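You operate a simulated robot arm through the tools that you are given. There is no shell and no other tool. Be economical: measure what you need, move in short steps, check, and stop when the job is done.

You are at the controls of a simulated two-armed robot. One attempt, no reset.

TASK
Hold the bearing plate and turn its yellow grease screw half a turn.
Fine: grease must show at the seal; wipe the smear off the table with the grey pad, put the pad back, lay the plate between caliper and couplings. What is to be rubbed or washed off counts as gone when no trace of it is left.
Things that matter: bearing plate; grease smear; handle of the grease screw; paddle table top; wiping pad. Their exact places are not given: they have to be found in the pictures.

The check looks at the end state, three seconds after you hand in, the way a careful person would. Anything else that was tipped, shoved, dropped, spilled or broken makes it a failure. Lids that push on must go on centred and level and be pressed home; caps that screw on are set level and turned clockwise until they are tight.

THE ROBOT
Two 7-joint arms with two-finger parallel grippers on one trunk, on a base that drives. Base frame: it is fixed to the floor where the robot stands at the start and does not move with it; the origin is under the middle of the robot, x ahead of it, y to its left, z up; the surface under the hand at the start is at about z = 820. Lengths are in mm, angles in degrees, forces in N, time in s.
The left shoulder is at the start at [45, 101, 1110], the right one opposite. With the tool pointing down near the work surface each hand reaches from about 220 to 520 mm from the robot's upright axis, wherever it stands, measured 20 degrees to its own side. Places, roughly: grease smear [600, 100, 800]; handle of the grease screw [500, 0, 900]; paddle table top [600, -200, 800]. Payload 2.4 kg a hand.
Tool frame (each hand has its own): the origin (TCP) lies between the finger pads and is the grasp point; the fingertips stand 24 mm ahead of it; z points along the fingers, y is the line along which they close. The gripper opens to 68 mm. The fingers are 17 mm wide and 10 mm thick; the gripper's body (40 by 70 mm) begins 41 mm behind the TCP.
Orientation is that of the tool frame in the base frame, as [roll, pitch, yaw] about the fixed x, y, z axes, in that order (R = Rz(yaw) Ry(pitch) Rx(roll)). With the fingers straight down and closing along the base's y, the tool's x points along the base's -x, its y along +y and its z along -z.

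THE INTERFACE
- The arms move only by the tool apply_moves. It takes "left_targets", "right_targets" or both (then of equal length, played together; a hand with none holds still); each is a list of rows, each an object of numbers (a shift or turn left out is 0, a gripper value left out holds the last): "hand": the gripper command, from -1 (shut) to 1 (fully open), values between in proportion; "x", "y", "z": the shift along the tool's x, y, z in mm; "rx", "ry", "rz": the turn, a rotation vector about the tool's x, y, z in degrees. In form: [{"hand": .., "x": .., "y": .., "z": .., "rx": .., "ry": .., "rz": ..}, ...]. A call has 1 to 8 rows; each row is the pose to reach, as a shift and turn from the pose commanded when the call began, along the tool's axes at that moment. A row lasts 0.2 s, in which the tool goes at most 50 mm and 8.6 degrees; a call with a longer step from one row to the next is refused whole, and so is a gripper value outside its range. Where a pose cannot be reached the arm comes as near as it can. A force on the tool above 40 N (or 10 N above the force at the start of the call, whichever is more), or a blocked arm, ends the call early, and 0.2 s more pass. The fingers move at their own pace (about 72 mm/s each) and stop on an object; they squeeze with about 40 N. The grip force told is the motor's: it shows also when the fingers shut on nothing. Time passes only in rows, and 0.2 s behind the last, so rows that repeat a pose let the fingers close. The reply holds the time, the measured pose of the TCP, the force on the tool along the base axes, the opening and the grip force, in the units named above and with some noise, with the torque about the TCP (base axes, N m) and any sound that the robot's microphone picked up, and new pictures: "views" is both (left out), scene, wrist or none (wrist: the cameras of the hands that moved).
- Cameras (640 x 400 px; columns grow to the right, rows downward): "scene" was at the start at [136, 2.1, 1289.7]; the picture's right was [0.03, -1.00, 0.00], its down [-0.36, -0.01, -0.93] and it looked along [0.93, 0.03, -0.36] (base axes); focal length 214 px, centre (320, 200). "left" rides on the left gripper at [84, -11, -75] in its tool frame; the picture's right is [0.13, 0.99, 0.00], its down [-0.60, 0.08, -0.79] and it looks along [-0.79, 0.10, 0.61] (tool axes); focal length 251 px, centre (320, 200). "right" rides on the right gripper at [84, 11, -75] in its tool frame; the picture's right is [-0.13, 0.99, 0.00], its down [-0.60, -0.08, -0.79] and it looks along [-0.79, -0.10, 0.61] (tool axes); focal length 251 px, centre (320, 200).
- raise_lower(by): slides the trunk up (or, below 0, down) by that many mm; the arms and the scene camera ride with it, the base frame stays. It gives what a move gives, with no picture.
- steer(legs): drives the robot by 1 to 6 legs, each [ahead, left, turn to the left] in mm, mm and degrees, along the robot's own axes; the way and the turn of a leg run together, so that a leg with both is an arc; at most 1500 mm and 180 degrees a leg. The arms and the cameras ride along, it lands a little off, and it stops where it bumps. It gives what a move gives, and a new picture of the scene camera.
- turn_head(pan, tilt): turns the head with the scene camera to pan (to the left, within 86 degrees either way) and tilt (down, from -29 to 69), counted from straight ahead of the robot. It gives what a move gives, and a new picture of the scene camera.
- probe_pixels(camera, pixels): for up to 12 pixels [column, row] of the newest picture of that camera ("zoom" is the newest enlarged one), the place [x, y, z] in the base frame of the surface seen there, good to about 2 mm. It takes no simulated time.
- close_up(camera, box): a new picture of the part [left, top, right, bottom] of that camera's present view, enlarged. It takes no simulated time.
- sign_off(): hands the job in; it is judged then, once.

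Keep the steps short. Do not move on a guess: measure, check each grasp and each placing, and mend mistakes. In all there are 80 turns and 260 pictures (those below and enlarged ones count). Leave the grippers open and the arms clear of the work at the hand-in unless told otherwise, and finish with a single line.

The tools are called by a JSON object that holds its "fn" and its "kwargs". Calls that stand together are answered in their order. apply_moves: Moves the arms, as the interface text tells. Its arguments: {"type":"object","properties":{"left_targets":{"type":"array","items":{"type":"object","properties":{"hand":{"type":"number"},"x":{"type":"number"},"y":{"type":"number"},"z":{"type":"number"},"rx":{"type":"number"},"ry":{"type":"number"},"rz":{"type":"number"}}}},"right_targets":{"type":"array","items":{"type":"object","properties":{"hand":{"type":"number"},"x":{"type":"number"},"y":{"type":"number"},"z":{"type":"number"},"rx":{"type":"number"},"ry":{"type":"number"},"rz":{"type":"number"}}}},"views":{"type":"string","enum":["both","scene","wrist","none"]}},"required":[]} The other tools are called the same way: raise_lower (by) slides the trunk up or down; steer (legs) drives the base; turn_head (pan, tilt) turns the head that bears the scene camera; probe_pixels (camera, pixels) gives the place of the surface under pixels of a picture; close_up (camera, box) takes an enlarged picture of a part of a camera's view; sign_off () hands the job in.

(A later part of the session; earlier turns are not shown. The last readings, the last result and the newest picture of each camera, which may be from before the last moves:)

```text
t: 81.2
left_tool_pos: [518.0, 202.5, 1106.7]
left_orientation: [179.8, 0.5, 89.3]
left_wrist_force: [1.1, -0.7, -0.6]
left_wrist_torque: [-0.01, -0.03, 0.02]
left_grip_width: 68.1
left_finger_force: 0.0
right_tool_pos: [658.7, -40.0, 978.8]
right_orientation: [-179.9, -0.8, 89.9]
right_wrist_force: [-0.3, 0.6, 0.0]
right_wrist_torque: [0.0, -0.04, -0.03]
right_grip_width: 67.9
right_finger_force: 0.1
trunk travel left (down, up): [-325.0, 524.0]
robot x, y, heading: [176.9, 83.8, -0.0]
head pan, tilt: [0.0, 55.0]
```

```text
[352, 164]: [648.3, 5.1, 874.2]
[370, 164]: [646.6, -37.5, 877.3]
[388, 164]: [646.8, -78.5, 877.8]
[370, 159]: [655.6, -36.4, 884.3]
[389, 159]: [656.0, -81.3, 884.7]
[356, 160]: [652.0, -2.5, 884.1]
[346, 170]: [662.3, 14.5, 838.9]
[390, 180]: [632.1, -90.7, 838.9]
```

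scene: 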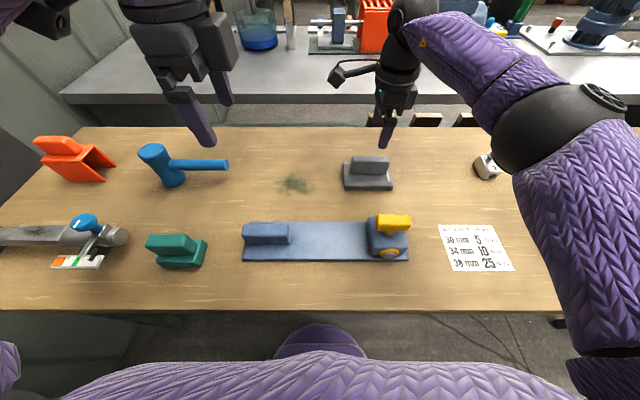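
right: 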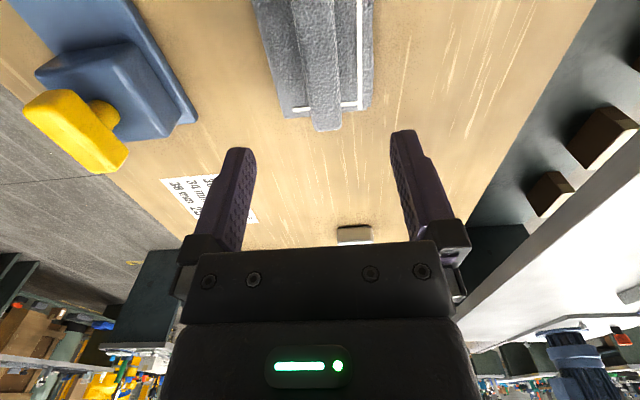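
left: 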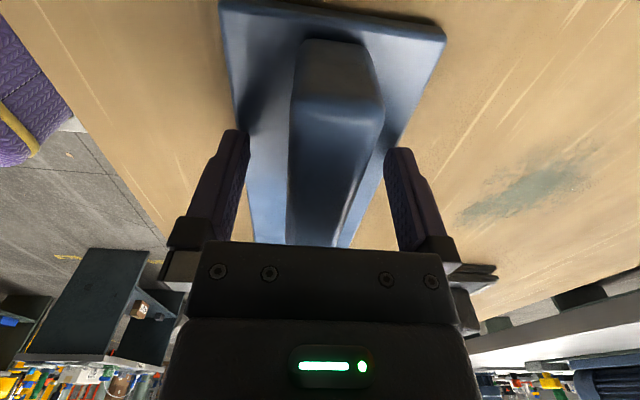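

Grip block: x 647–673, y −85 to 8, z 839–886. I'll lower 108 mm onto its middle and close.

{"fn": "apply_moves", "kwargs": {"right_targets": [{"z": 30}, {"z": 60, "x": 1}, {"z": 85, "x": 2}, {"z": 108, "x": 2, "y": 1}, {"z": 108, "x": 2, "y": 1}], "views": "wrist"}}

{"fn": "apply_moves", "kwargs": {"right_targets": [{"hand": -1}, {"hand": -1}, {"hand": -1}, {"hand": -1}], "views": "both"}}

```text
t: 82.4
left_tool_pos: [516.8, 203.0, 1106.4]
left_orientation: [179.8, 0.6, 89.4]
left_wrist_force: [0.4, 0.0, 0.4]
left_wrist_torque: [0.0, 0.02, 0.03]
left_grip_width: 68.0
left_finger_force: 0.0
right_tool_pos: [663.8, -36.0, 871.1]
right_orientation: [-180.0, -1.0, 89.9]
right_wrist_force: [-0.2, 0.4, 0.5]
right_wrist_torque: [-0.03, 0.0, 0.02]
right_grip_width: 67.7
right_finger_force: 0.1
trunk travel left (down, up): [-325.0, 524.0]
robot x, y, heading: [175.5, 83.0, 0.2]
head pan, tilt: [0.0, 55.0]
```

right: 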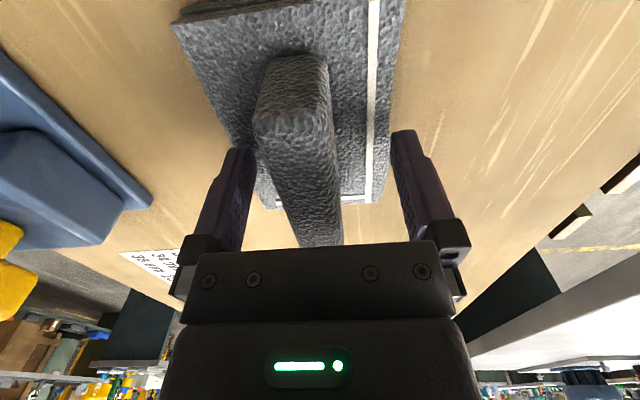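

```text
t: 83.4
left_tool_pos: [516.6, 202.5, 1106.9]
left_orientation: [179.8, 0.6, 89.5]
left_wrist_force: [-0.5, -0.6, -0.2]
left_wrist_torque: [0.01, 0.01, -0.02]
left_grip_width: 67.9
left_finger_force: 0.1
right_tool_pos: [663.1, -36.3, 871.1]
right_orientation: [180.0, -0.9, 89.9]
right_wrist_force: [-0.6, 0.2, 1.0]
right_wrist_torque: [0.0, -0.03, 0.09]
right_grip_width: 23.4
right_finger_force: 39.5
trunk travel left (down, up): [-325.0, 524.0]
robot x, y, heading: [177.4, 79.4, 0.0]
head pan, tilt: [0.0, 55.0]
```

scene: 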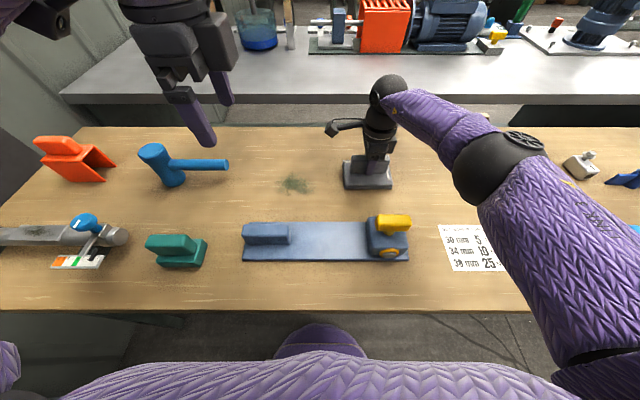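
right: 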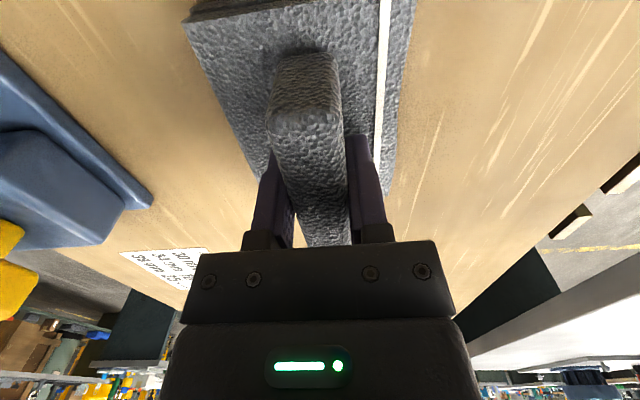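

Firm grip (23.4 mm). I'll lift the pad 40 mm and at the same time move the left hand up and outward, out of the way.

{"fn": "apply_moves", "kwargs": {"left_targets": [{"z": -20, "y": 10}, {"z": -40, "y": 20, "x": 10}, {"z": -60, "y": 30, "x": 20}, {"z": -80, "y": 40, "x": 30}, {"z": -100, "y": 40, "x": 40}], "right_targets": [{"z": -8}, {"z": -16}, {"z": -24}, {"z": -32}, {"z": -40}], "views": "scene"}}

```text
t: 84.6
left_tool_pos: [555.9, 241.2, 1207.9]
left_orientation: [179.8, 0.5, 89.5]
left_wrist_force: [-0.1, -0.7, 0.8]
left_wrist_torque: [0.01, -0.03, -0.05]
left_grip_width: 68.1
left_finger_force: 0.1
right_tool_pos: [660.1, -37.0, 910.3]
right_orientation: [-179.9, -1.0, 89.9]
right_wrist_force: [0.2, 0.7, -0.7]
right_wrist_torque: [0.03, -0.02, 0.0]
right_grip_width: 22.9
right_finger_force: 39.5
trunk travel left (down, up): [-325.0, 524.0]
robot x, y, heading: [178.3, 81.8, 0.2]
head pan, tilt: [0.0, 55.0]
```

scene: 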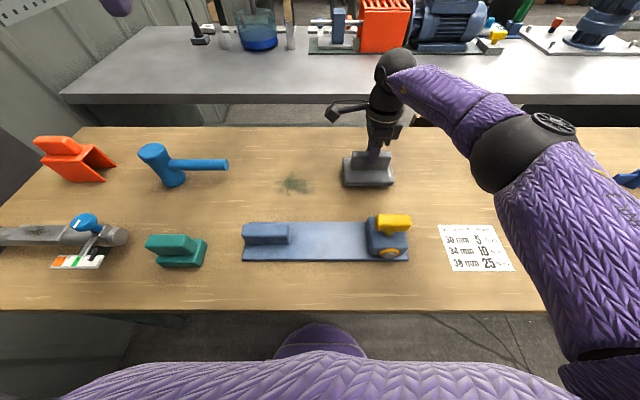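

The pad is lifted. I'll look at its home spot for a mark, and carry the pad over the smear.

{"fn": "apply_moves", "kwargs": {"right_targets": [{"x": 37, "y": -3}, {"x": 74, "y": -6}, {"x": 111, "y": -9}, {"x": 148, "y": -12}, {"x": 185, "y": -15}, {"x": 185, "y": -15}], "views": "both"}}

{"fn": "close_up", "kwargs": {"camera": "scene", "box": [240, 130, 410, 220]}}

{"fn": "probe_pixels", "kwargs": {"camera": "zoom", "pixels": [[400, 140], [420, 200], [540, 140], [545, 200], [420, 130], [540, 180]]}}

```text
t: 86.0
left_tool_pos: [556.8, 241.7, 1207.0]
left_orientation: [179.9, 0.6, 89.3]
left_wrist_force: [-0.1, 0.7, -1.1]
left_wrist_torque: [0.0, 0.01, -0.04]
left_grip_width: 68.0
left_finger_force: 0.2
right_tool_pos: [632.0, 132.7, 915.5]
right_orientation: [-180.0, -1.0, 89.9]
right_wrist_force: [0.5, -1.0, -0.7]
right_wrist_torque: [-0.01, 0.02, -0.02]
right_grip_width: 22.9
right_finger_force: 39.3
right hand out of reach, approached as far as the arm can: row 4, 5, 6
trunk travel left (down, up): [-325.0, 524.0]
robot x, y, heading: [174.9, 80.2, 0.1]
head pan, tilt: [0.0, 55.0]
```

scene: 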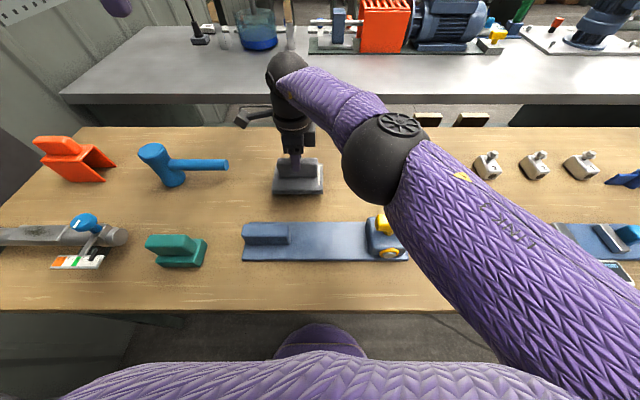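
right: 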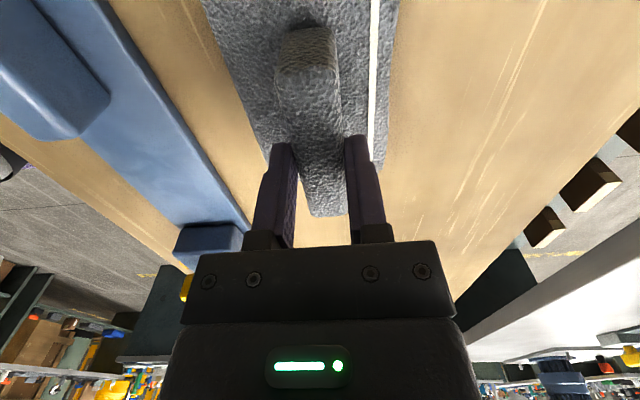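

```text
3.76 times, centred on (325, 175) of scene
```

zoom: 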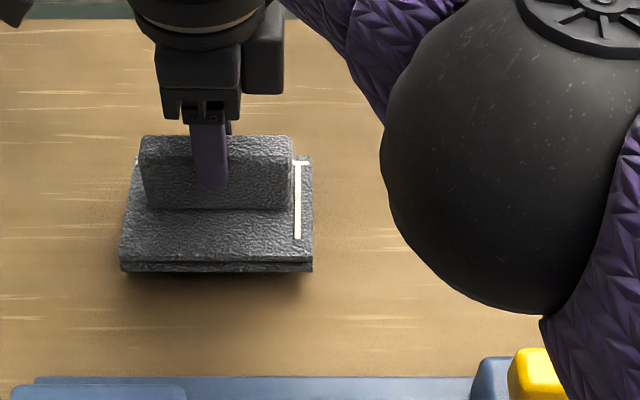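

```text
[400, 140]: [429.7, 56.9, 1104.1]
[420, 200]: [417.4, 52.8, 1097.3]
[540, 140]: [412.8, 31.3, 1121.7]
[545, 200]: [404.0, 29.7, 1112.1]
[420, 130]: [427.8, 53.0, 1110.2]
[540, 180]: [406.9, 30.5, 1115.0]
```

The smear is at the edge of the right hand's reach. I'll draw the arm back 80 mm to the right and drive 95 mm left, so the hand ends at y of about 148.

{"fn": "apply_moves", "kwargs": {"right_targets": [{"x": -27, "y": 4}, {"x": -54, "y": 8}, {"x": -80, "y": 13}, {"x": -80, "y": 13}], "views": "none"}}

{"fn": "steer", "kwargs": {"legs": [[0, 95, 0]]}}

```text
t: 87.0
left_tool_pos: [556.4, 241.7, 1207.9]
left_orientation: [179.8, 0.6, 89.4]
left_wrist_force: [0.5, -0.4, -0.7]
left_wrist_torque: [-0.01, 0.01, -0.03]
left_grip_width: 68.0
left_finger_force: 0.1
right_tool_pos: [641.8, 52.6, 916.4]
right_orientation: [180.0, -0.9, 90.0]
right_wrist_force: [-0.1, -0.1, -0.6]
right_wrist_torque: [0.02, -0.01, 0.0]
right_grip_width: 23.1
right_finger_force: 39.3
trunk travel left (down, up): [-325.0, 524.0]
robot x, y, heading: [178.1, 81.3, -0.0]
head pan, tilt: [0.0, 55.0]
```

```text
t: 88.1
left_tool_pos: [556.7, 339.3, 1207.6]
left_orientation: [179.7, 0.5, 89.3]
left_wrist_force: [-0.2, 0.2, -0.4]
left_wrist_torque: [-0.02, -0.02, 0.0]
left_grip_width: 67.8
left_finger_force: 0.1
right_tool_pos: [642.5, 148.6, 916.2]
right_orientation: [-179.9, -1.0, 89.9]
right_wrist_force: [-0.1, -0.1, -1.4]
right_wrist_torque: [0.0, 0.02, -0.03]
right_grip_width: 23.2
right_finger_force: 39.4
trunk travel left (down, up): [-325.0, 524.0]
robot x, y, heading: [174.1, 178.2, 0.4]
head pan, tilt: [0.0, 55.0]
```

scene: 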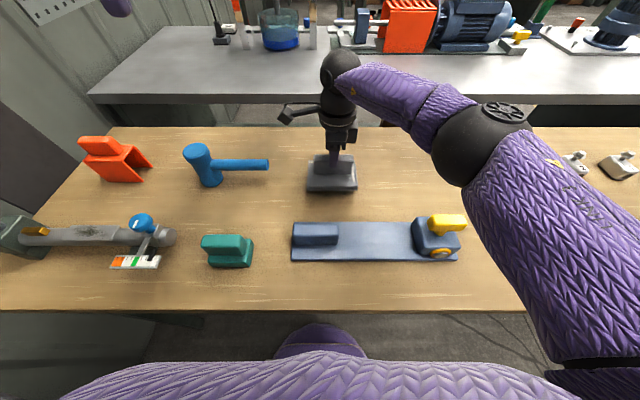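

The pad is over the smear. I'll lower it to the table gently, aiming for about 1–2 mm of press.

{"fn": "apply_moves", "kwargs": {"right_targets": [{"z": 20}, {"z": 38}, {"z": 43}, {"z": 45}, {"z": 46}, {"z": 47}], "views": "none"}}

{"fn": "probe_pixels", "kwargs": {"camera": "scene", "pixels": [[268, 163], [308, 188], [356, 188]]}}

```text
t: 88.6
left_tool_pos: [554.9, 339.2, 1208.9]
left_orientation: [179.8, 0.3, 89.3]
left_wrist_force: [0.6, -0.4, 0.0]
left_wrist_torque: [0.0, 0.02, 0.01]
left_grip_width: 67.8
left_finger_force: 0.1
right_tool_pos: [644.6, 148.0, 895.5]
right_orientation: [179.4, -1.1, 89.7]
right_wrist_force: [-5.0, -1.4, 17.9]
right_wrist_torque: [-0.38, 0.39, -0.07]
right_grip_width: 23.3
right_finger_force: 39.2
trunk travel left (down, up): [-325.0, 524.0]
robot x, y, heading: [177.4, 176.4, -0.3]
head pan, tilt: [0.0, 55.0]
stopped in row 2 (right hand): the force on the tool passed its limit at 54 N (the readings are from after the stop); the commanded pose is now the measured one
```

```text
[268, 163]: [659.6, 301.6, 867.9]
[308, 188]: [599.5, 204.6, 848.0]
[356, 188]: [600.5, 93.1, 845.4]
```

Contact came early, at TCP z 895, so the pad must have slid down in the grip. I'll look closely before moving.

{"fn": "apply_moves", "kwargs": {"right_targets": [{"z": -1}], "views": "both"}}

{"fn": "close_up", "kwargs": {"camera": "scene", "box": [280, 110, 400, 210]}}

{"fn": "probe_pixels", "kwargs": {"camera": "zoom", "pixels": [[160, 420], [400, 420], [400, 385], [160, 385], [200, 300], [360, 300], [390, 300], [200, 240], [360, 240]]}}

```text
t: 89.0
left_tool_pos: [554.4, 337.9, 1207.3]
left_orientation: [179.8, 0.4, 89.3]
left_wrist_force: [0.0, 0.6, -0.9]
left_wrist_torque: [0.02, -0.02, 0.0]
left_grip_width: 68.0
left_finger_force: 0.0
right_tool_pos: [643.9, 147.3, 896.5]
right_orientation: [179.5, -1.1, 89.9]
right_wrist_force: [-3.0, 1.2, 15.2]
right_wrist_torque: [0.15, 0.09, -0.02]
right_grip_width: 23.0
right_finger_force: 38.8
trunk travel left (down, up): [-325.0, 524.0]
robot x, y, heading: [179.3, 178.6, -0.3]
head pan, tilt: [0.0, 55.0]
```

scene: 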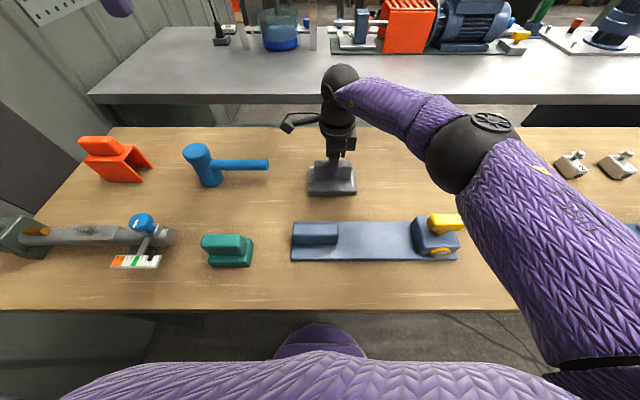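
right: 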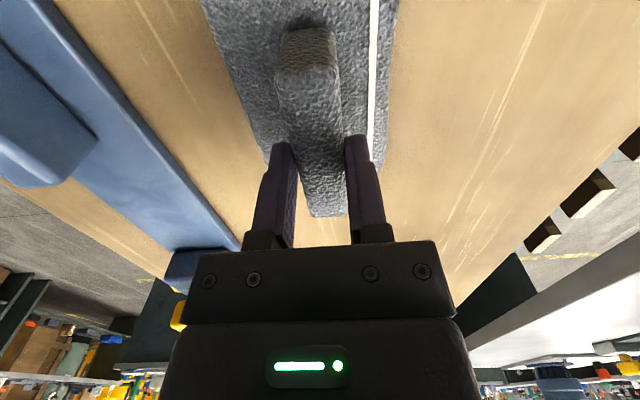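

```text
4.00 times, centred on (340, 160) of scene
```

zoom: 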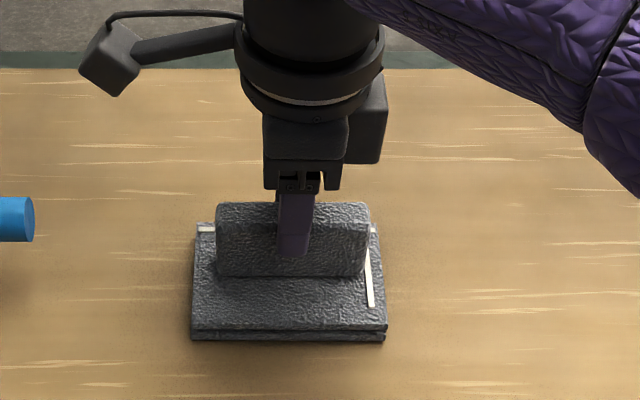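

```text
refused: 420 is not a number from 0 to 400
```

The pad rests flat on the table but the fingers hold only its top 14 mm. I'll regrip deeper now that it's supported: open, lower to z 869, close.

{"fn": "apply_moves", "kwargs": {"right_targets": [{"hand": 1}, {"hand": 1}, {"hand": 1, "z": 9}, {"hand": 1, "z": 18}, {"hand": 1, "z": 27}, {"hand": 1, "z": 27}], "views": "wrist"}}

{"fn": "apply_moves", "kwargs": {"right_targets": [{"hand": -1}, {"hand": -1}, {"hand": -1}, {"hand": -1}, {"hand": -1}], "views": "wrist"}}

```text
t: 90.4
left_tool_pos: [555.7, 337.2, 1208.1]
left_orientation: [179.8, 0.3, 89.3]
left_wrist_force: [-0.1, -0.1, 0.9]
left_wrist_torque: [0.03, -0.06, 0.0]
left_grip_width: 67.9
left_finger_force: 0.0
right_tool_pos: [644.2, 146.7, 868.9]
right_orientation: [179.7, -1.2, 89.9]
right_wrist_force: [0.2, 0.0, -0.6]
right_wrist_torque: [0.04, 0.0, -0.01]
right_grip_width: 68.1
right_finger_force: 0.2
trunk travel left (down, up): [-325.0, 524.0]
robot x, y, heading: [174.0, 177.7, -0.1]
head pan, tilt: [0.0, 55.0]
```

right: 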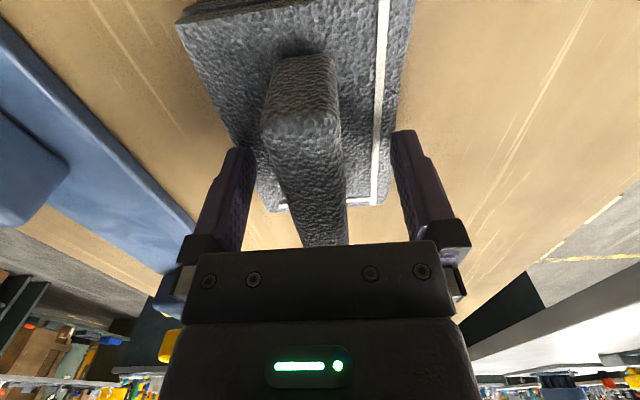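

```text
t: 91.6
left_tool_pos: [556.5, 338.7, 1207.6]
left_orientation: [179.7, 0.4, 89.3]
left_wrist_force: [-0.2, 0.3, 0.0]
left_wrist_torque: [-0.03, 0.0, 0.02]
left_grip_width: 68.0
left_finger_force: 0.1
right_tool_pos: [643.9, 146.0, 868.0]
right_orientation: [179.8, -1.2, 89.7]
right_wrist_force: [-1.4, -0.5, 2.1]
right_wrist_torque: [0.03, 0.13, -0.01]
right_grip_width: 23.2
right_finger_force: 39.6
trunk travel left (down, up): [-325.0, 524.0]
robot x, y, heading: [178.8, 178.0, -0.3]
head pan, tilt: [0.0, 55.0]
```

right: 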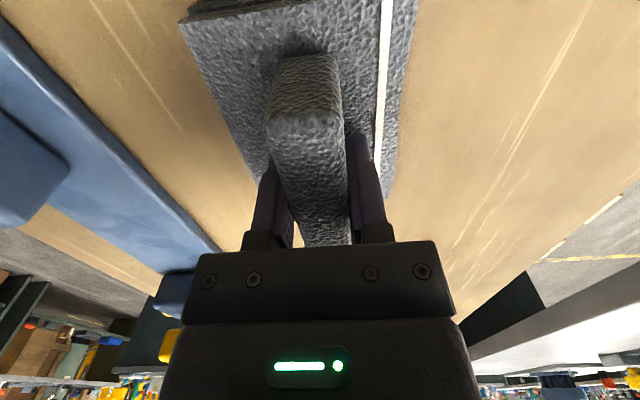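

Gripped at full depth. Next I press 2 mm and rub, with strokes along x and y over the smear.

{"fn": "apply_moves", "kwargs": {"right_targets": [{"z": 2}, {"z": 2, "y": -25}, {"z": 2, "y": 0}, {"z": 2, "y": 22}, {"z": 2, "y": 0, "x": 15}, {"z": 2, "y": -25, "x": 25}, {"z": 2, "y": 0, "x": 25}, {"z": 2, "y": 20, "x": 25}], "views": "none"}}

```text
t: 92.8
left_tool_pos: [555.1, 338.8, 1207.3]
left_orientation: [179.8, 0.4, 89.2]
left_wrist_force: [0.1, -0.8, -0.7]
left_wrist_torque: [-0.02, 0.01, 0.01]
left_grip_width: 68.0
left_finger_force: 0.0
right_tool_pos: [652.3, 151.0, 868.6]
right_orientation: [179.0, -0.8, 89.5]
right_wrist_force: [-1.0, -6.5, 14.2]
right_wrist_torque: [0.65, 0.72, 0.32]
right_grip_width: 23.3
right_finger_force: 39.8
right hand out of reach, approached as far as the arm can: row 4
trunk travel left (down, up): [-325.0, 524.0]
robot x, y, heading: [177.4, 175.7, -0.2]
head pan, tilt: [0.0, 55.0]
stopped in row 5 (right hand): the force on the tool passed its limit at 47 N (the readings are from after the stop); the commanded pose is now the measured one
```

The far stroke hit the reach limit. I'll work between x 620 and 652 with lighter pressure.

{"fn": "apply_moves", "kwargs": {"right_targets": [{"z": -1, "y": -15}, {"z": -0.5, "y": -32}, {"z": -0.5, "y": -15}, {"z": -0.5, "y": -2}, {"z": -0.5, "y": -15, "x": 12}, {"z": -0.5, "y": -32, "x": 22}, {"z": -0.5, "y": -15, "x": 22}, {"z": -0.5, "y": -4, "x": 22}], "views": "none"}}

{"fn": "apply_moves", "kwargs": {"right_targets": [{"y": -10, "x": -15}, {"y": -10, "x": -35}, {"y": -25, "x": -45}, {"y": -10, "x": -45}, {"y": 0, "x": -45}, {"y": -12, "x": -45}, {"y": -12, "x": -70}, {"y": -12, "x": -95}], "views": "scene"}}

{"fn": "close_up", "kwargs": {"camera": "scene", "box": [260, 110, 400, 210]}}

```text
t: 94.6
left_tool_pos: [556.7, 338.8, 1207.7]
left_orientation: [179.8, 0.5, 89.4]
left_wrist_force: [-0.5, 0.4, 0.0]
left_wrist_torque: [0.02, -0.03, 0.01]
left_grip_width: 67.9
left_finger_force: 0.0
right_tool_pos: [646.7, 173.7, 866.6]
right_orientation: [179.2, -0.8, 89.5]
right_wrist_force: [-2.0, 1.1, 2.7]
right_wrist_torque: [0.23, 0.26, 0.07]
right_grip_width: 23.7
right_finger_force: 39.2
trunk travel left (down, up): [-325.0, 524.0]
robot x, y, heading: [175.4, 177.6, -0.1]
head pan, tilt: [0.0, 55.0]
```

```text
t: 96.4
left_tool_pos: [555.5, 338.2, 1206.4]
left_orientation: [179.8, 0.5, 89.3]
left_wrist_force: [0.6, 0.5, -0.4]
left_wrist_torque: [0.01, 0.03, 0.0]
left_grip_width: 67.8
left_finger_force: 0.1
right_tool_pos: [636.7, 79.4, 867.5]
right_orientation: [179.3, -0.8, 89.6]
right_wrist_force: [-0.1, 4.0, 9.2]
right_wrist_torque: [0.59, 0.46, -0.13]
right_grip_width: 23.9
right_finger_force: 39.9
trunk travel left (down, up): [-325.0, 524.0]
robot x, y, heading: [178.2, 179.3, 0.1]
head pan, tilt: [0.0, 55.0]
```

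scene: 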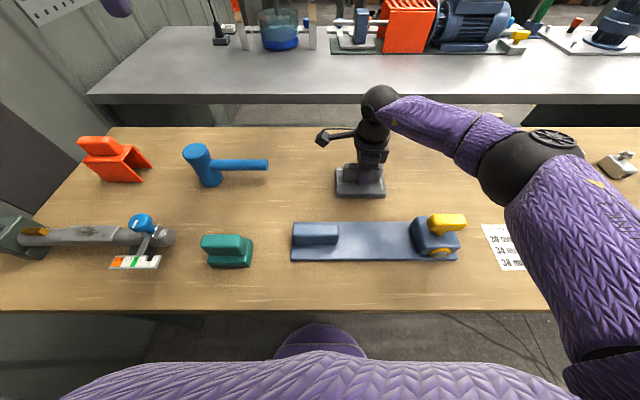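

```text
4.00 times, centred on (330, 160) of scene
```

zoom: 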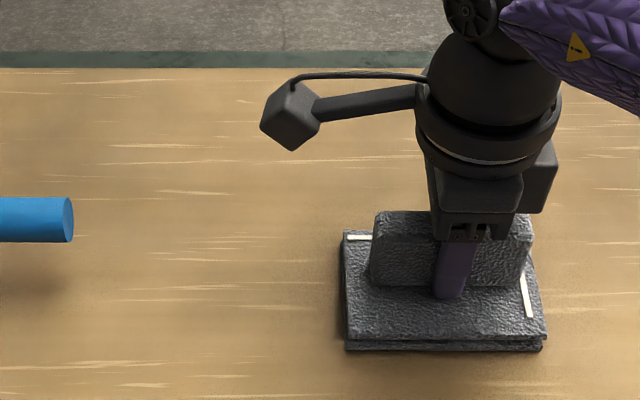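

The table looks clean to the left of the pad. I'll slide the pad on towards its home to see the rest.

{"fn": "apply_moves", "kwargs": {"right_targets": [{"x": -20, "y": 4, "z": -1.5}, {"x": -45, "y": 10, "z": -2}, {"x": -70, "y": 15, "z": -2}, {"x": -90, "y": 20, "z": -2}], "views": "scene"}}

{"fn": "close_up", "kwargs": {"camera": "scene", "box": [270, 120, 410, 210]}}

```text
t: 97.4
left_tool_pos: [556.6, 337.0, 1207.4]
left_orientation: [179.8, 0.4, 89.2]
left_wrist_force: [-0.2, 0.7, 0.6]
left_wrist_torque: [-0.02, 0.0, -0.03]
left_grip_width: 67.9
left_finger_force: 0.0
right_tool_pos: [655.3, -10.2, 868.4]
right_orientation: [179.3, -0.8, 89.7]
right_wrist_force: [0.6, -0.1, 0.2]
right_wrist_torque: [0.01, 0.02, 0.03]
right_grip_width: 23.4
right_finger_force: 40.2
trunk travel left (down, up): [-325.0, 524.0]
robot x, y, heading: [178.4, 176.8, 0.1]
head pan, tilt: [0.0, 55.0]
```

scene: 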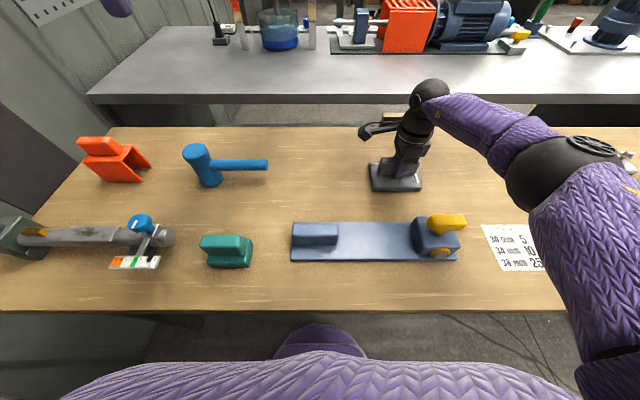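

```text
4.44 times, centred on (340, 165) of scene
```

zoom: 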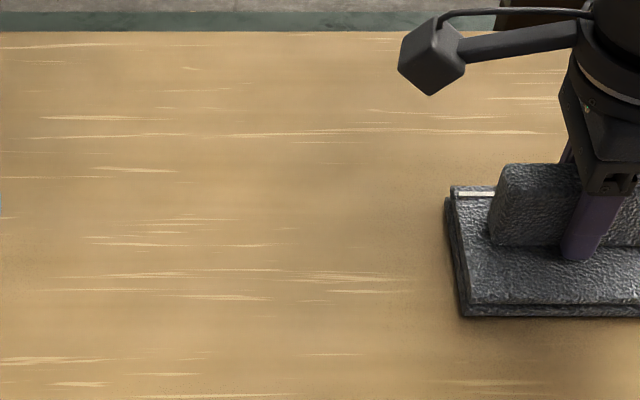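

The smear is gone without trace. Now I'll slide the pad the last 26 mm to its home and release it.

{"fn": "apply_moves", "kwargs": {"right_targets": [{"x": -13, "y": 3}, {"x": -26, "y": 5}, {"x": -26, "y": 5}, {"x": -26, "y": 5}], "views": "scene"}}

{"fn": "close_up", "kwargs": {"camera": "scene", "box": [350, 130, 480, 210]}}

{"fn": "probe_pixels", "kwargs": {"camera": "scene", "pixels": [[385, 175], [384, 184], [388, 190], [437, 187], [431, 166], [420, 186]]}}

```text
t: 98.4
left_tool_pos: [555.9, 338.4, 1207.3]
left_orientation: [179.8, 0.5, 89.4]
left_wrist_force: [-0.2, -0.3, 0.1]
left_wrist_torque: [-0.01, 0.01, 0.0]
left_grip_width: 67.7
left_finger_force: 0.2
right_tool_pos: [661.4, -38.8, 869.2]
right_orientation: [179.2, -0.7, 89.7]
right_wrist_force: [1.1, 4.0, 9.2]
right_wrist_torque: [0.22, 0.43, -0.05]
right_grip_width: 23.2
right_finger_force: 39.9
trunk travel left (down, up): [-325.0, 524.0]
robot x, y, heading: [172.5, 176.7, 0.2]
head pan, tilt: [0.0, 55.0]
```

scene: 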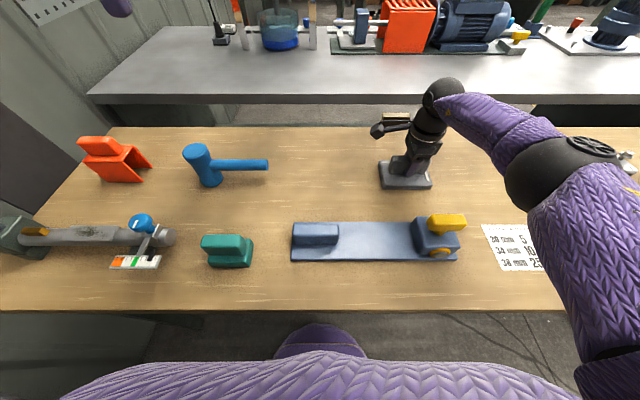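

```text
4.92 times, centred on (415, 170) of scene
```

zoom: 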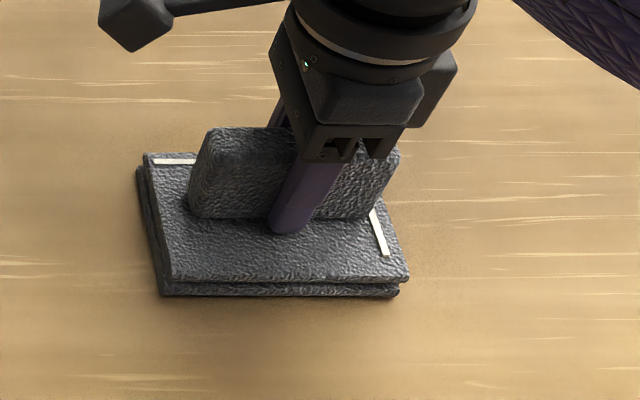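

```text
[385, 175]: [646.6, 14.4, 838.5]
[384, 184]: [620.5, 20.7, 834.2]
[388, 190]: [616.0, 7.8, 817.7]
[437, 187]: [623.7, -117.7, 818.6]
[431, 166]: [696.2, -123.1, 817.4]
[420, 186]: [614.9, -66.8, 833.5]
```

The pad is home (front edge x 615, left edge y about 20, as at the start). I'll open and lift straight up.

{"fn": "apply_moves", "kwargs": {"right_targets": [{"hand": 1}, {"hand": 1}, {"hand": 1}, {"z": -30}, {"z": -65}, {"z": -105}, {"z": -145}, {"z": -185}], "views": "scene"}}

{"fn": "close_up", "kwargs": {"camera": "scene", "box": [270, 130, 450, 210]}}

{"fn": "probe_pixels", "kwargs": {"camera": "zoom", "pixels": [[400, 110], [450, 110], [530, 110], [490, 120], [395, 200], [570, 205], [400, 80]]}}

```text
t: 100.2
left_tool_pos: [557.1, 338.3, 1206.2]
left_orientation: [179.7, 0.6, 89.4]
left_wrist_force: [0.1, 1.1, -0.2]
left_wrist_torque: [-0.01, 0.0, 0.01]
left_grip_width: 68.1
left_finger_force: 0.1
right_tool_pos: [655.4, -41.1, 1052.2]
right_orientation: [179.2, -0.7, 89.6]
right_wrist_force: [-0.6, -0.2, -0.2]
right_wrist_torque: [-0.02, -0.01, 0.0]
right_grip_width: 68.2
right_finger_force: 0.0
trunk travel left (down, up): [-325.0, 524.0]
robot x, y, heading: [174.7, 176.5, 0.1]
head pan, tilt: [0.0, 55.0]
```

scene: 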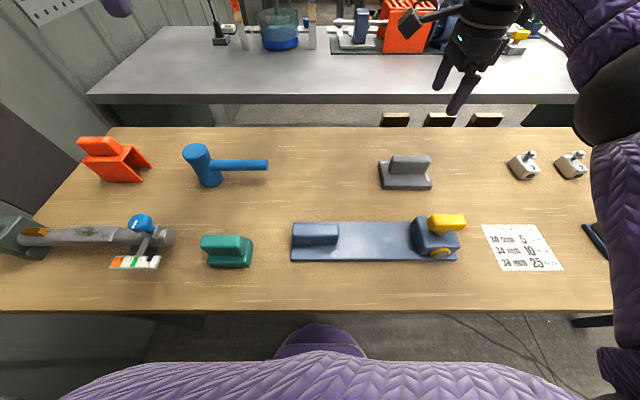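

```text
3.56 times, centred on (360, 170) of scene
```

zoom: 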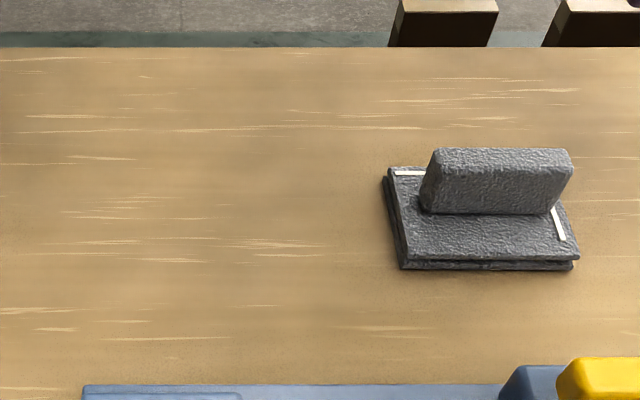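

```text
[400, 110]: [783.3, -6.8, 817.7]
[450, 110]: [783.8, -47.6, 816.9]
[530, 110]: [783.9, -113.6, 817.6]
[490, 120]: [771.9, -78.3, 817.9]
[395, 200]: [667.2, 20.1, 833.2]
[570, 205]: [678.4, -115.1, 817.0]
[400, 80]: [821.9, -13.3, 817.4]
```

The pad is back and the table is clean. Next I drive back to the earlier stance at about (88, 81), where both hands reach the plate.

{"fn": "steer", "kwargs": {"legs": [[-87, -96, 0]]}}

```text
t: 101.5
left_tool_pos: [467.0, 242.1, 1207.4]
left_orientation: [179.8, 0.4, 89.4]
left_wrist_force: [0.0, 0.2, -0.1]
left_wrist_torque: [0.04, -0.01, 0.01]
left_grip_width: 67.8
left_finger_force: 0.1
right_tool_pos: [567.9, -137.0, 1051.8]
right_orientation: [179.2, -0.9, 89.8]
right_wrist_force: [0.4, 0.3, 0.0]
right_wrist_torque: [0.02, 0.0, 0.0]
right_grip_width: 68.1
right_finger_force: 0.0
trunk travel left (down, up): [-325.0, 524.0]
robot x, y, heading: [88.8, 82.7, 0.1]
head pan, tilt: [0.0, 55.0]
```

scene: 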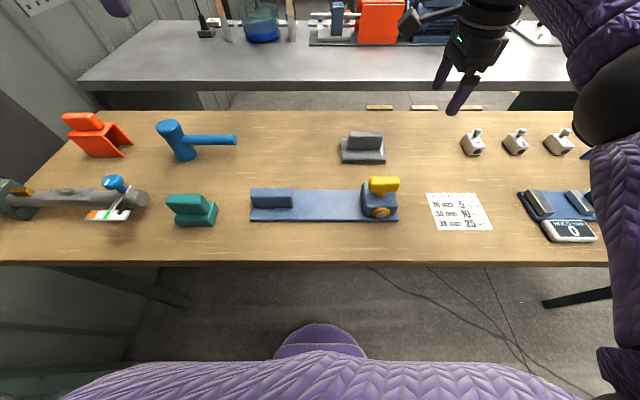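

Moving both hands over the plate's block and handle again.

{"fn": "apply_moves", "kwargs": {"left_targets": [{"x": -8, "y": 2, "z": 30}, {"x": -16, "y": 4, "z": 60}, {"x": -24, "y": 6, "z": 95}, {"x": -32, "y": 8, "z": 130}, {"x": -40, "y": 10, "z": 165}, {"x": -48, "y": 12, "z": 200}, {"x": -59, "y": 13, "z": 235}, {"x": -59, "y": 13, "z": 260}], "right_targets": [{"x": 12, "y": -12}, {"x": 25, "y": -25}, {"x": 37, "y": -37}, {"x": 50, "y": -50}, {"x": 62, "y": -62}, {"x": 75, "y": -75, "z": 30}, {"x": 89, "y": -87, "z": 60}, {"x": 89, "y": -87, "z": 90}], "views": "both"}}

{"fn": "probe_pixels", "kwargs": {"camera": "right", "pixels": [[320, 80], [320, 100], [320, 120], [310, 60], [330, 60]]}}

```text
t: 103.3
left_tool_pos: [482.6, 178.3, 945.1]
left_orientation: [179.7, 0.5, 89.4]
left_wrist_force: [0.9, -0.4, -0.3]
left_wrist_torque: [-0.02, -0.02, 0.03]
left_grip_width: 68.0
left_finger_force: 0.0
right_tool_pos: [483.1, -46.8, 960.7]
right_orientation: [179.2, -0.7, 89.8]
right_wrist_force: [-0.4, 0.7, 0.1]
right_wrist_torque: [-0.01, 0.04, 0.02]
right_grip_width: 68.0
right_finger_force: 0.1
trunk travel left (down, up): [-325.0, 524.0]
robot x, y, heading: [90.1, 81.8, 0.0]
head pan, tilt: [0.0, 55.0]
```

scene: 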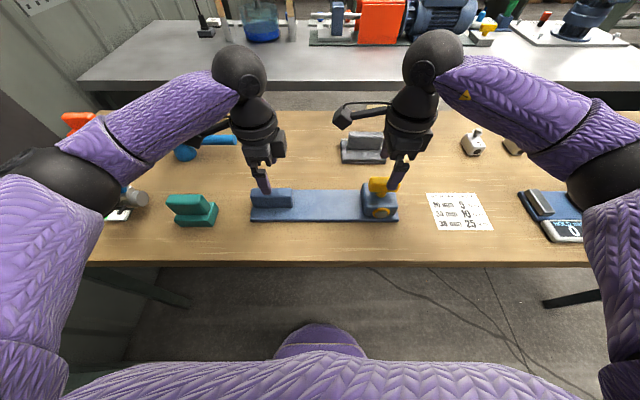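
right: 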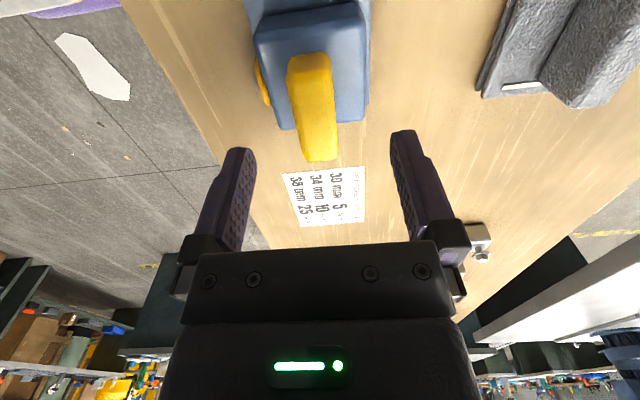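
left: 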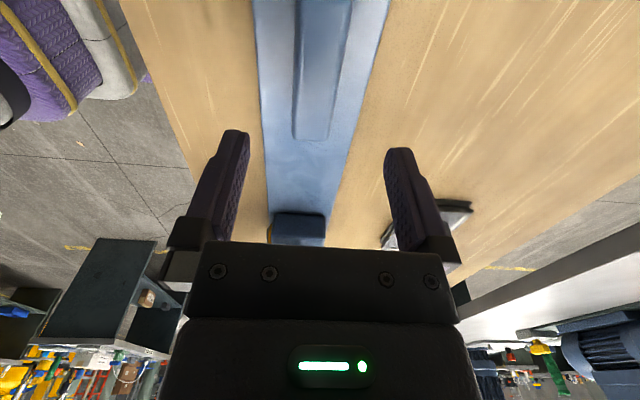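

```text
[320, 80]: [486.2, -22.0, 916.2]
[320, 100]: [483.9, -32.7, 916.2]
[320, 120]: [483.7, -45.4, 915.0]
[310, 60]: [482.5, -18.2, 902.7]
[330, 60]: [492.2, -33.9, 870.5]
```

Aligned. I'll lower (left to z 860, right to z 904), then close both.

{"fn": "apply_moves", "kwargs": {"left_targets": [{"z": 25, "x": 2}, {"z": 50, "x": 4, "y": -2}, {"z": 70, "x": 4, "y": -2}, {"z": 85, "x": 4, "y": -2}, {"z": 85, "x": 4, "y": -2}], "right_targets": [{"z": 20}, {"z": 35, "x": -1, "y": -1}, {"z": 47, "x": -1, "y": -1}, {"z": 57, "x": -1, "y": -1}, {"z": 57, "x": -1, "y": -1}], "views": "none"}}

{"fn": "apply_moves", "kwargs": {"left_targets": [{"hand": -1}, {"hand": -1}, {"hand": -1}, {"hand": -1}, {"hand": -1}], "right_targets": [{"hand": 1}, {"hand": -1}, {"hand": -1}, {"hand": -1}, {"hand": -1}], "views": "wrist"}}

```text
t: 104.5
left_tool_pos: [480.8, 183.7, 860.9]
left_orientation: [179.8, 0.4, 89.3]
left_wrist_force: [0.1, 0.1, -0.6]
left_wrist_torque: [0.0, 0.0, 0.01]
left_grip_width: 67.8
left_finger_force: 0.0
right_tool_pos: [482.9, -46.9, 903.3]
right_orientation: [179.2, -0.8, 89.8]
right_wrist_force: [-1.6, 0.9, -0.4]
right_wrist_torque: [0.02, 0.01, -0.01]
right_grip_width: 68.0
right_finger_force: 0.1
trunk travel left (down, up): [-325.0, 524.0]
robot x, y, heading: [87.0, 82.7, 0.1]
head pan, tilt: [0.0, 55.0]
```

```text
t: 105.7
left_tool_pos: [480.5, 185.0, 861.7]
left_orientation: [179.8, 0.5, 89.4]
left_wrist_force: [5.7, 1.1, -0.7]
left_wrist_torque: [-0.17, 0.02, 1.16]
left_grip_width: 27.9
left_finger_force: 40.3
right_tool_pos: [482.2, -46.3, 904.4]
right_orientation: [179.4, -0.7, 89.8]
right_wrist_force: [-8.4, -0.7, 2.2]
right_wrist_torque: [0.25, 0.65, 0.03]
right_grip_width: 23.6
right_finger_force: 39.8
trunk travel left (down, up): [-325.0, 524.0]
robot x, y, heading: [85.8, 77.0, 0.2]
head pan, tilt: [0.0, 55.0]
```

right: 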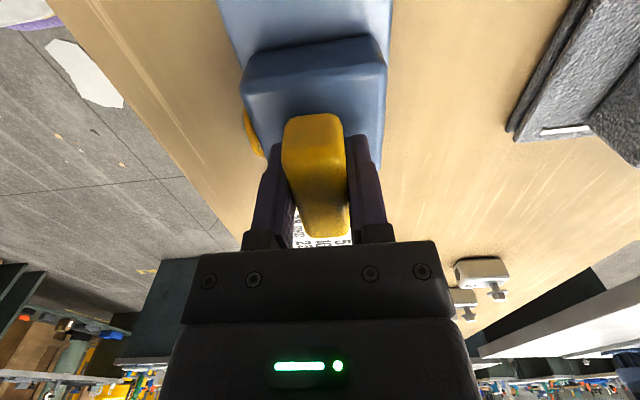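
left: 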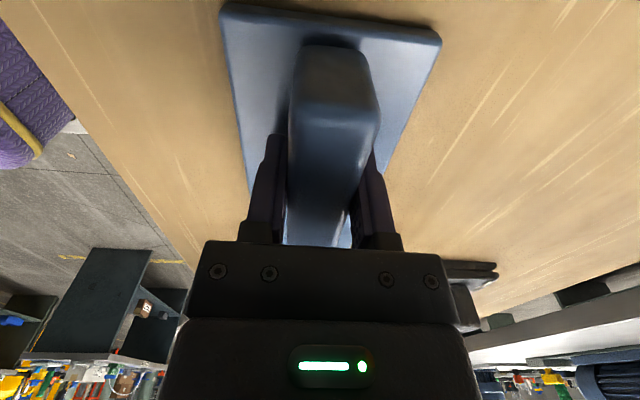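

Both hold. I'll lift with the trunk so both hands rise together: 30 mm first, and check.

{"fn": "raise_lower", "kwargs": {"by": 30}}

{"fn": "apply_moves", "kwargs": {"left_targets": [{"hand": -1}], "right_targets": [{"hand": -1}], "views": "scene"}}

{"fn": "close_up", "kwargs": {"camera": "scene", "box": [230, 140, 430, 240]}}

{"fn": "probe_pixels", "kwargs": {"camera": "zoom", "pixels": [[120, 230], [220, 210], [330, 210], [410, 220], [100, 252], [520, 255]]}}

```text
t: 106.5
left_tool_pos: [479.0, 183.9, 892.7]
left_orientation: [179.8, 0.5, 89.4]
left_wrist_force: [4.2, 1.1, -1.5]
left_wrist_torque: [-0.1, -0.34, 0.9]
left_grip_width: 28.3
left_finger_force: 40.4
right_tool_pos: [483.0, -47.2, 934.2]
right_orientation: [179.2, -0.9, 89.7]
right_wrist_force: [-3.3, -1.5, -5.1]
right_wrist_torque: [-0.28, 0.5, -0.03]
right_grip_width: 23.5
right_finger_force: 40.0
trunk travel left (down, up): [-355.0, 494.0]
robot x, y, heading: [87.6, 81.7, -0.1]
head pan, tilt: [0.0, 55.0]
```

```text
t: 106.9
left_tool_pos: [479.2, 184.0, 893.5]
left_orientation: [179.8, 0.5, 89.4]
left_wrist_force: [3.2, 2.3, 1.8]
left_wrist_torque: [-0.55, -0.36, 0.76]
left_grip_width: 28.3
left_finger_force: 40.3
right_tool_pos: [482.0, -47.5, 934.9]
right_orientation: [179.3, -0.7, 89.7]
right_wrist_force: [-3.3, -2.5, -7.3]
right_wrist_torque: [-0.38, 0.47, 0.01]
right_grip_width: 23.6
right_finger_force: 39.3
trunk travel left (down, up): [-355.0, 494.0]
robot x, y, heading: [91.3, 82.0, 0.1]
head pan, tilt: [0.0, 55.0]
```

scene: 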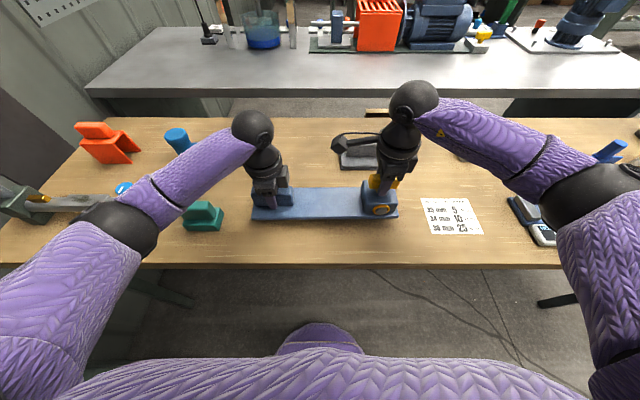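

```text
3.20 times, centred on (330, 190) of scene
```

zoom: 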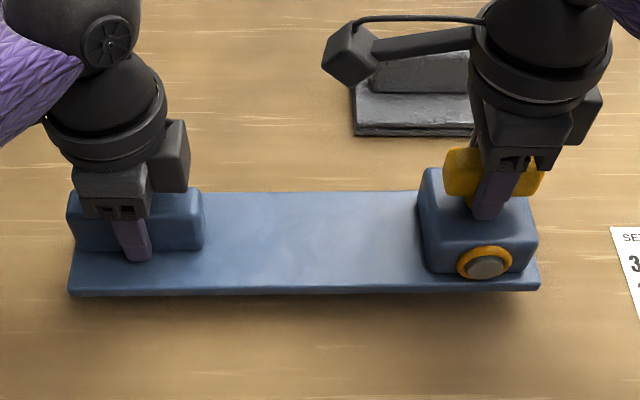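

```text
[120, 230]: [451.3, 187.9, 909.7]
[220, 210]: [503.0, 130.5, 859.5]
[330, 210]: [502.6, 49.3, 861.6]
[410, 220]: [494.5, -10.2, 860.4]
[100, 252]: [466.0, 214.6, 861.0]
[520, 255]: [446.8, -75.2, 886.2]
```

The plate is level and lifted 30 mm with no slip. I'll raise 60 mm more, then drive right in two legs and look.

{"fn": "raise_lower", "kwargs": {"by": 60}}

{"fn": "steer", "kwargs": {"legs": [[0, -280, 0]]}}

```text
t: 107.9
left_tool_pos: [479.3, 184.0, 953.3]
left_orientation: [179.9, 0.4, 89.4]
left_wrist_force: [2.6, 2.1, 6.5]
left_wrist_torque: [-1.23, -0.35, 0.47]
left_grip_width: 28.0
left_finger_force: 40.0
right_tool_pos: [483.1, -46.0, 994.4]
right_orientation: [179.3, -0.8, 89.8]
right_wrist_force: [-0.8, -2.0, -12.2]
right_wrist_torque: [-0.75, 0.38, 0.0]
right_grip_width: 24.0
right_finger_force: 39.7
trunk travel left (down, up): [-415.0, 434.0]
robot x, y, heading: [86.2, 81.7, 0.1]
head pan, tilt: [0.0, 55.0]
```

```text
t: 109.8
left_tool_pos: [479.5, -101.0, 952.3]
left_orientation: [179.9, 0.4, 89.1]
left_wrist_force: [4.5, 1.8, 1.5]
left_wrist_torque: [-0.7, -0.37, 0.82]
left_grip_width: 28.3
left_finger_force: 40.3
right_tool_pos: [482.4, -331.7, 994.9]
right_orientation: [179.2, -0.9, 89.5]
right_wrist_force: [-3.4, -1.7, -7.8]
right_wrist_torque: [-0.37, 0.49, 0.0]
right_grip_width: 23.8
right_finger_force: 40.1
trunk travel left (down, up): [-415.0, 434.0]
robot x, y, heading: [88.8, -200.6, -0.3]
head pan, tilt: [0.0, 55.0]
```

scene: 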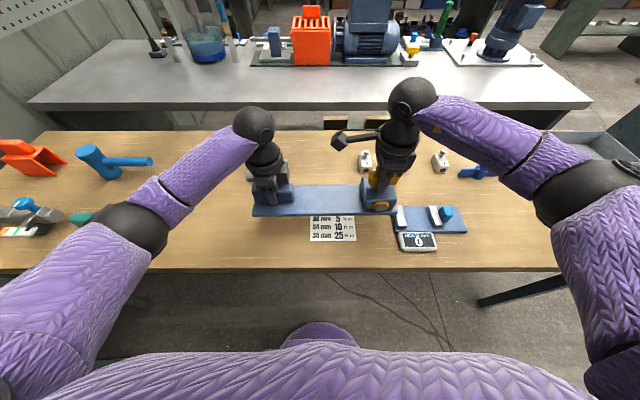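

Everything is level and clear. I'll drive 254 mm more to the right, then 103 mm ahead.

{"fn": "steer", "kwargs": {"legs": [[0, -254, 0.4], [103, 0, 0]]}}

```text
t: 112.4
left_tool_pos: [583.7, -354.6, 952.3]
left_orientation: [179.9, 0.5, 89.5]
left_wrist_force: [3.0, 0.0, -2.4]
left_wrist_torque: [-0.03, -0.3, 0.74]
left_grip_width: 28.1
left_finger_force: 40.3
right_tool_pos: [587.9, -585.0, 994.9]
right_orientation: [179.3, -0.8, 89.8]
right_wrist_force: [-2.9, -0.1, -4.4]
right_wrist_torque: [0.04, 0.45, 0.01]
right_grip_width: 23.7
right_finger_force: 39.7
trunk travel left (down, up): [-415.0, 434.0]
robot x, y, heading: [191.7, -458.5, 0.5]
head pan, tilt: [0.0, 55.0]
```

scene: 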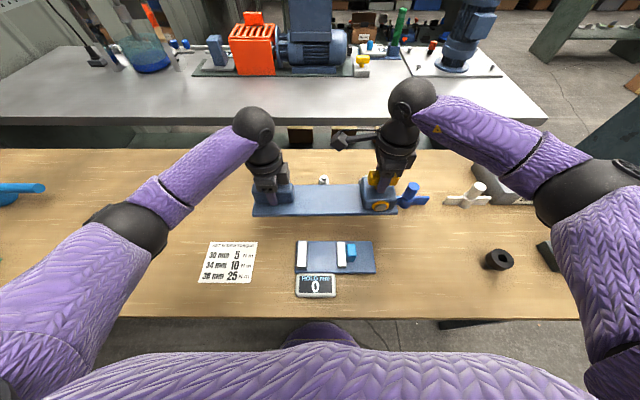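

The plate hovers over the gap. I'll verify the clearances before lowering.

{"fn": "close_up", "kwargs": {"camera": "scene", "box": [230, 150, 450, 300]}}

{"fn": "probe_pixels", "kwargs": {"camera": "scene", "pixels": [[300, 241], [372, 241], [255, 213], [395, 212], [252, 200], [324, 178], [405, 205], [330, 200]]}}

```text
2.67 times, centred on (340, 225) of scene
```

zoom: 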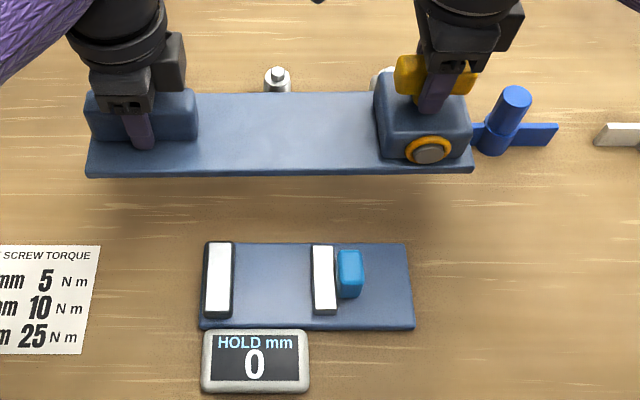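

```text
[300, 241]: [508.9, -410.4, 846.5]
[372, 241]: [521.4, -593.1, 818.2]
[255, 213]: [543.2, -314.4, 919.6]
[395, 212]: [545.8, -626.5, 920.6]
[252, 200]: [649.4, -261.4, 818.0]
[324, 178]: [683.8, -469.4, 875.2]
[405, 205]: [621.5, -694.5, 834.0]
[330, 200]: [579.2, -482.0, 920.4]
```

There's 27 mm in front and about 21 mm behind, but the blue star handle is near the right rear corner. I'll shift both hands 25 mm left and 3 mm back, then lower 75 mm with the trunk.

{"fn": "apply_moves", "kwargs": {"left_targets": [{"x": 6, "y": -1}, {"x": 12, "y": -2}, {"x": 18, "y": -3}, {"x": 25, "y": -3}, {"x": 25, "y": -3}], "right_targets": [{"x": 6, "y": -1}, {"x": 12, "y": -2}, {"x": 18, "y": -3}, {"x": 25, "y": -3}, {"x": 25, "y": -3}], "views": "none"}}

{"fn": "raise_lower", "kwargs": {"by": -75}}

{"fn": "close_up", "kwargs": {"camera": "scene", "box": [220, 130, 460, 300]}}

{"fn": "probe_pixels", "kwargs": {"camera": "zoom", "pixels": [[90, 180], [250, 190], [450, 190], [300, 160], [300, 130], [440, 110], [500, 110]]}}

```text
t: 113.6
left_tool_pos: [579.8, -329.1, 952.3]
left_orientation: [179.9, 0.5, 89.5]
left_wrist_force: [3.3, -8.4, -1.9]
left_wrist_torque: [1.12, -0.23, 0.74]
left_grip_width: 28.2
left_finger_force: 39.5
right_tool_pos: [583.7, -560.5, 996.6]
right_orientation: [179.2, -0.8, 90.0]
right_wrist_force: [-3.7, 9.1, -4.3]
right_wrist_torque: [-0.98, 0.4, 0.01]
right_grip_width: 23.8
right_finger_force: 40.2
trunk travel left (down, up): [-415.0, 434.0]
robot x, y, heading: [189.9, -460.9, 0.5]
head pan, tilt: [0.0, 55.0]
```

```text
t: 114.8
left_tool_pos: [578.8, -329.3, 877.7]
left_orientation: [179.9, 0.4, 89.4]
left_wrist_force: [2.7, -4.5, 4.7]
left_wrist_torque: [-0.65, -0.31, 0.68]
left_grip_width: 28.2
left_finger_force: 40.0
right_tool_pos: [583.8, -560.7, 919.9]
right_orientation: [179.2, -0.9, 89.9]
right_wrist_force: [-2.6, 4.1, -9.6]
right_wrist_torque: [-0.68, 0.41, -0.03]
right_grip_width: 23.7
right_finger_force: 40.2
trunk travel left (down, up): [-340.0, 509.0]
robot x, y, heading: [192.4, -459.0, -0.0]
head pan, tilt: [0.0, 55.0]
```

```text
2.35 times, centred on (340, 215) of scene
```

zoom: 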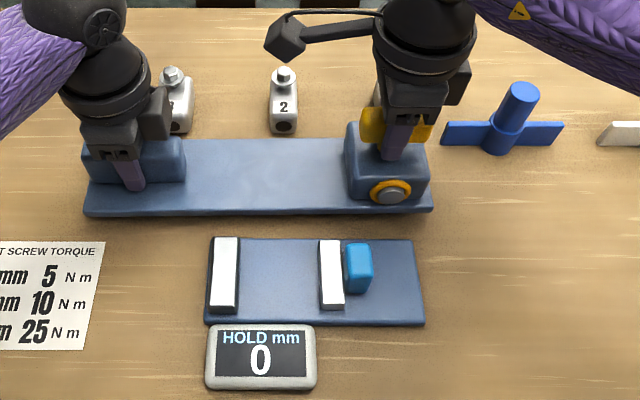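

```text
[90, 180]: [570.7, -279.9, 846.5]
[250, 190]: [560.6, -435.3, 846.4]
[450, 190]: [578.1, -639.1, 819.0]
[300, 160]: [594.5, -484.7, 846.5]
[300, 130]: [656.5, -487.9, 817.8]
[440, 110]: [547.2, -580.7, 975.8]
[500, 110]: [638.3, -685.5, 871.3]
```

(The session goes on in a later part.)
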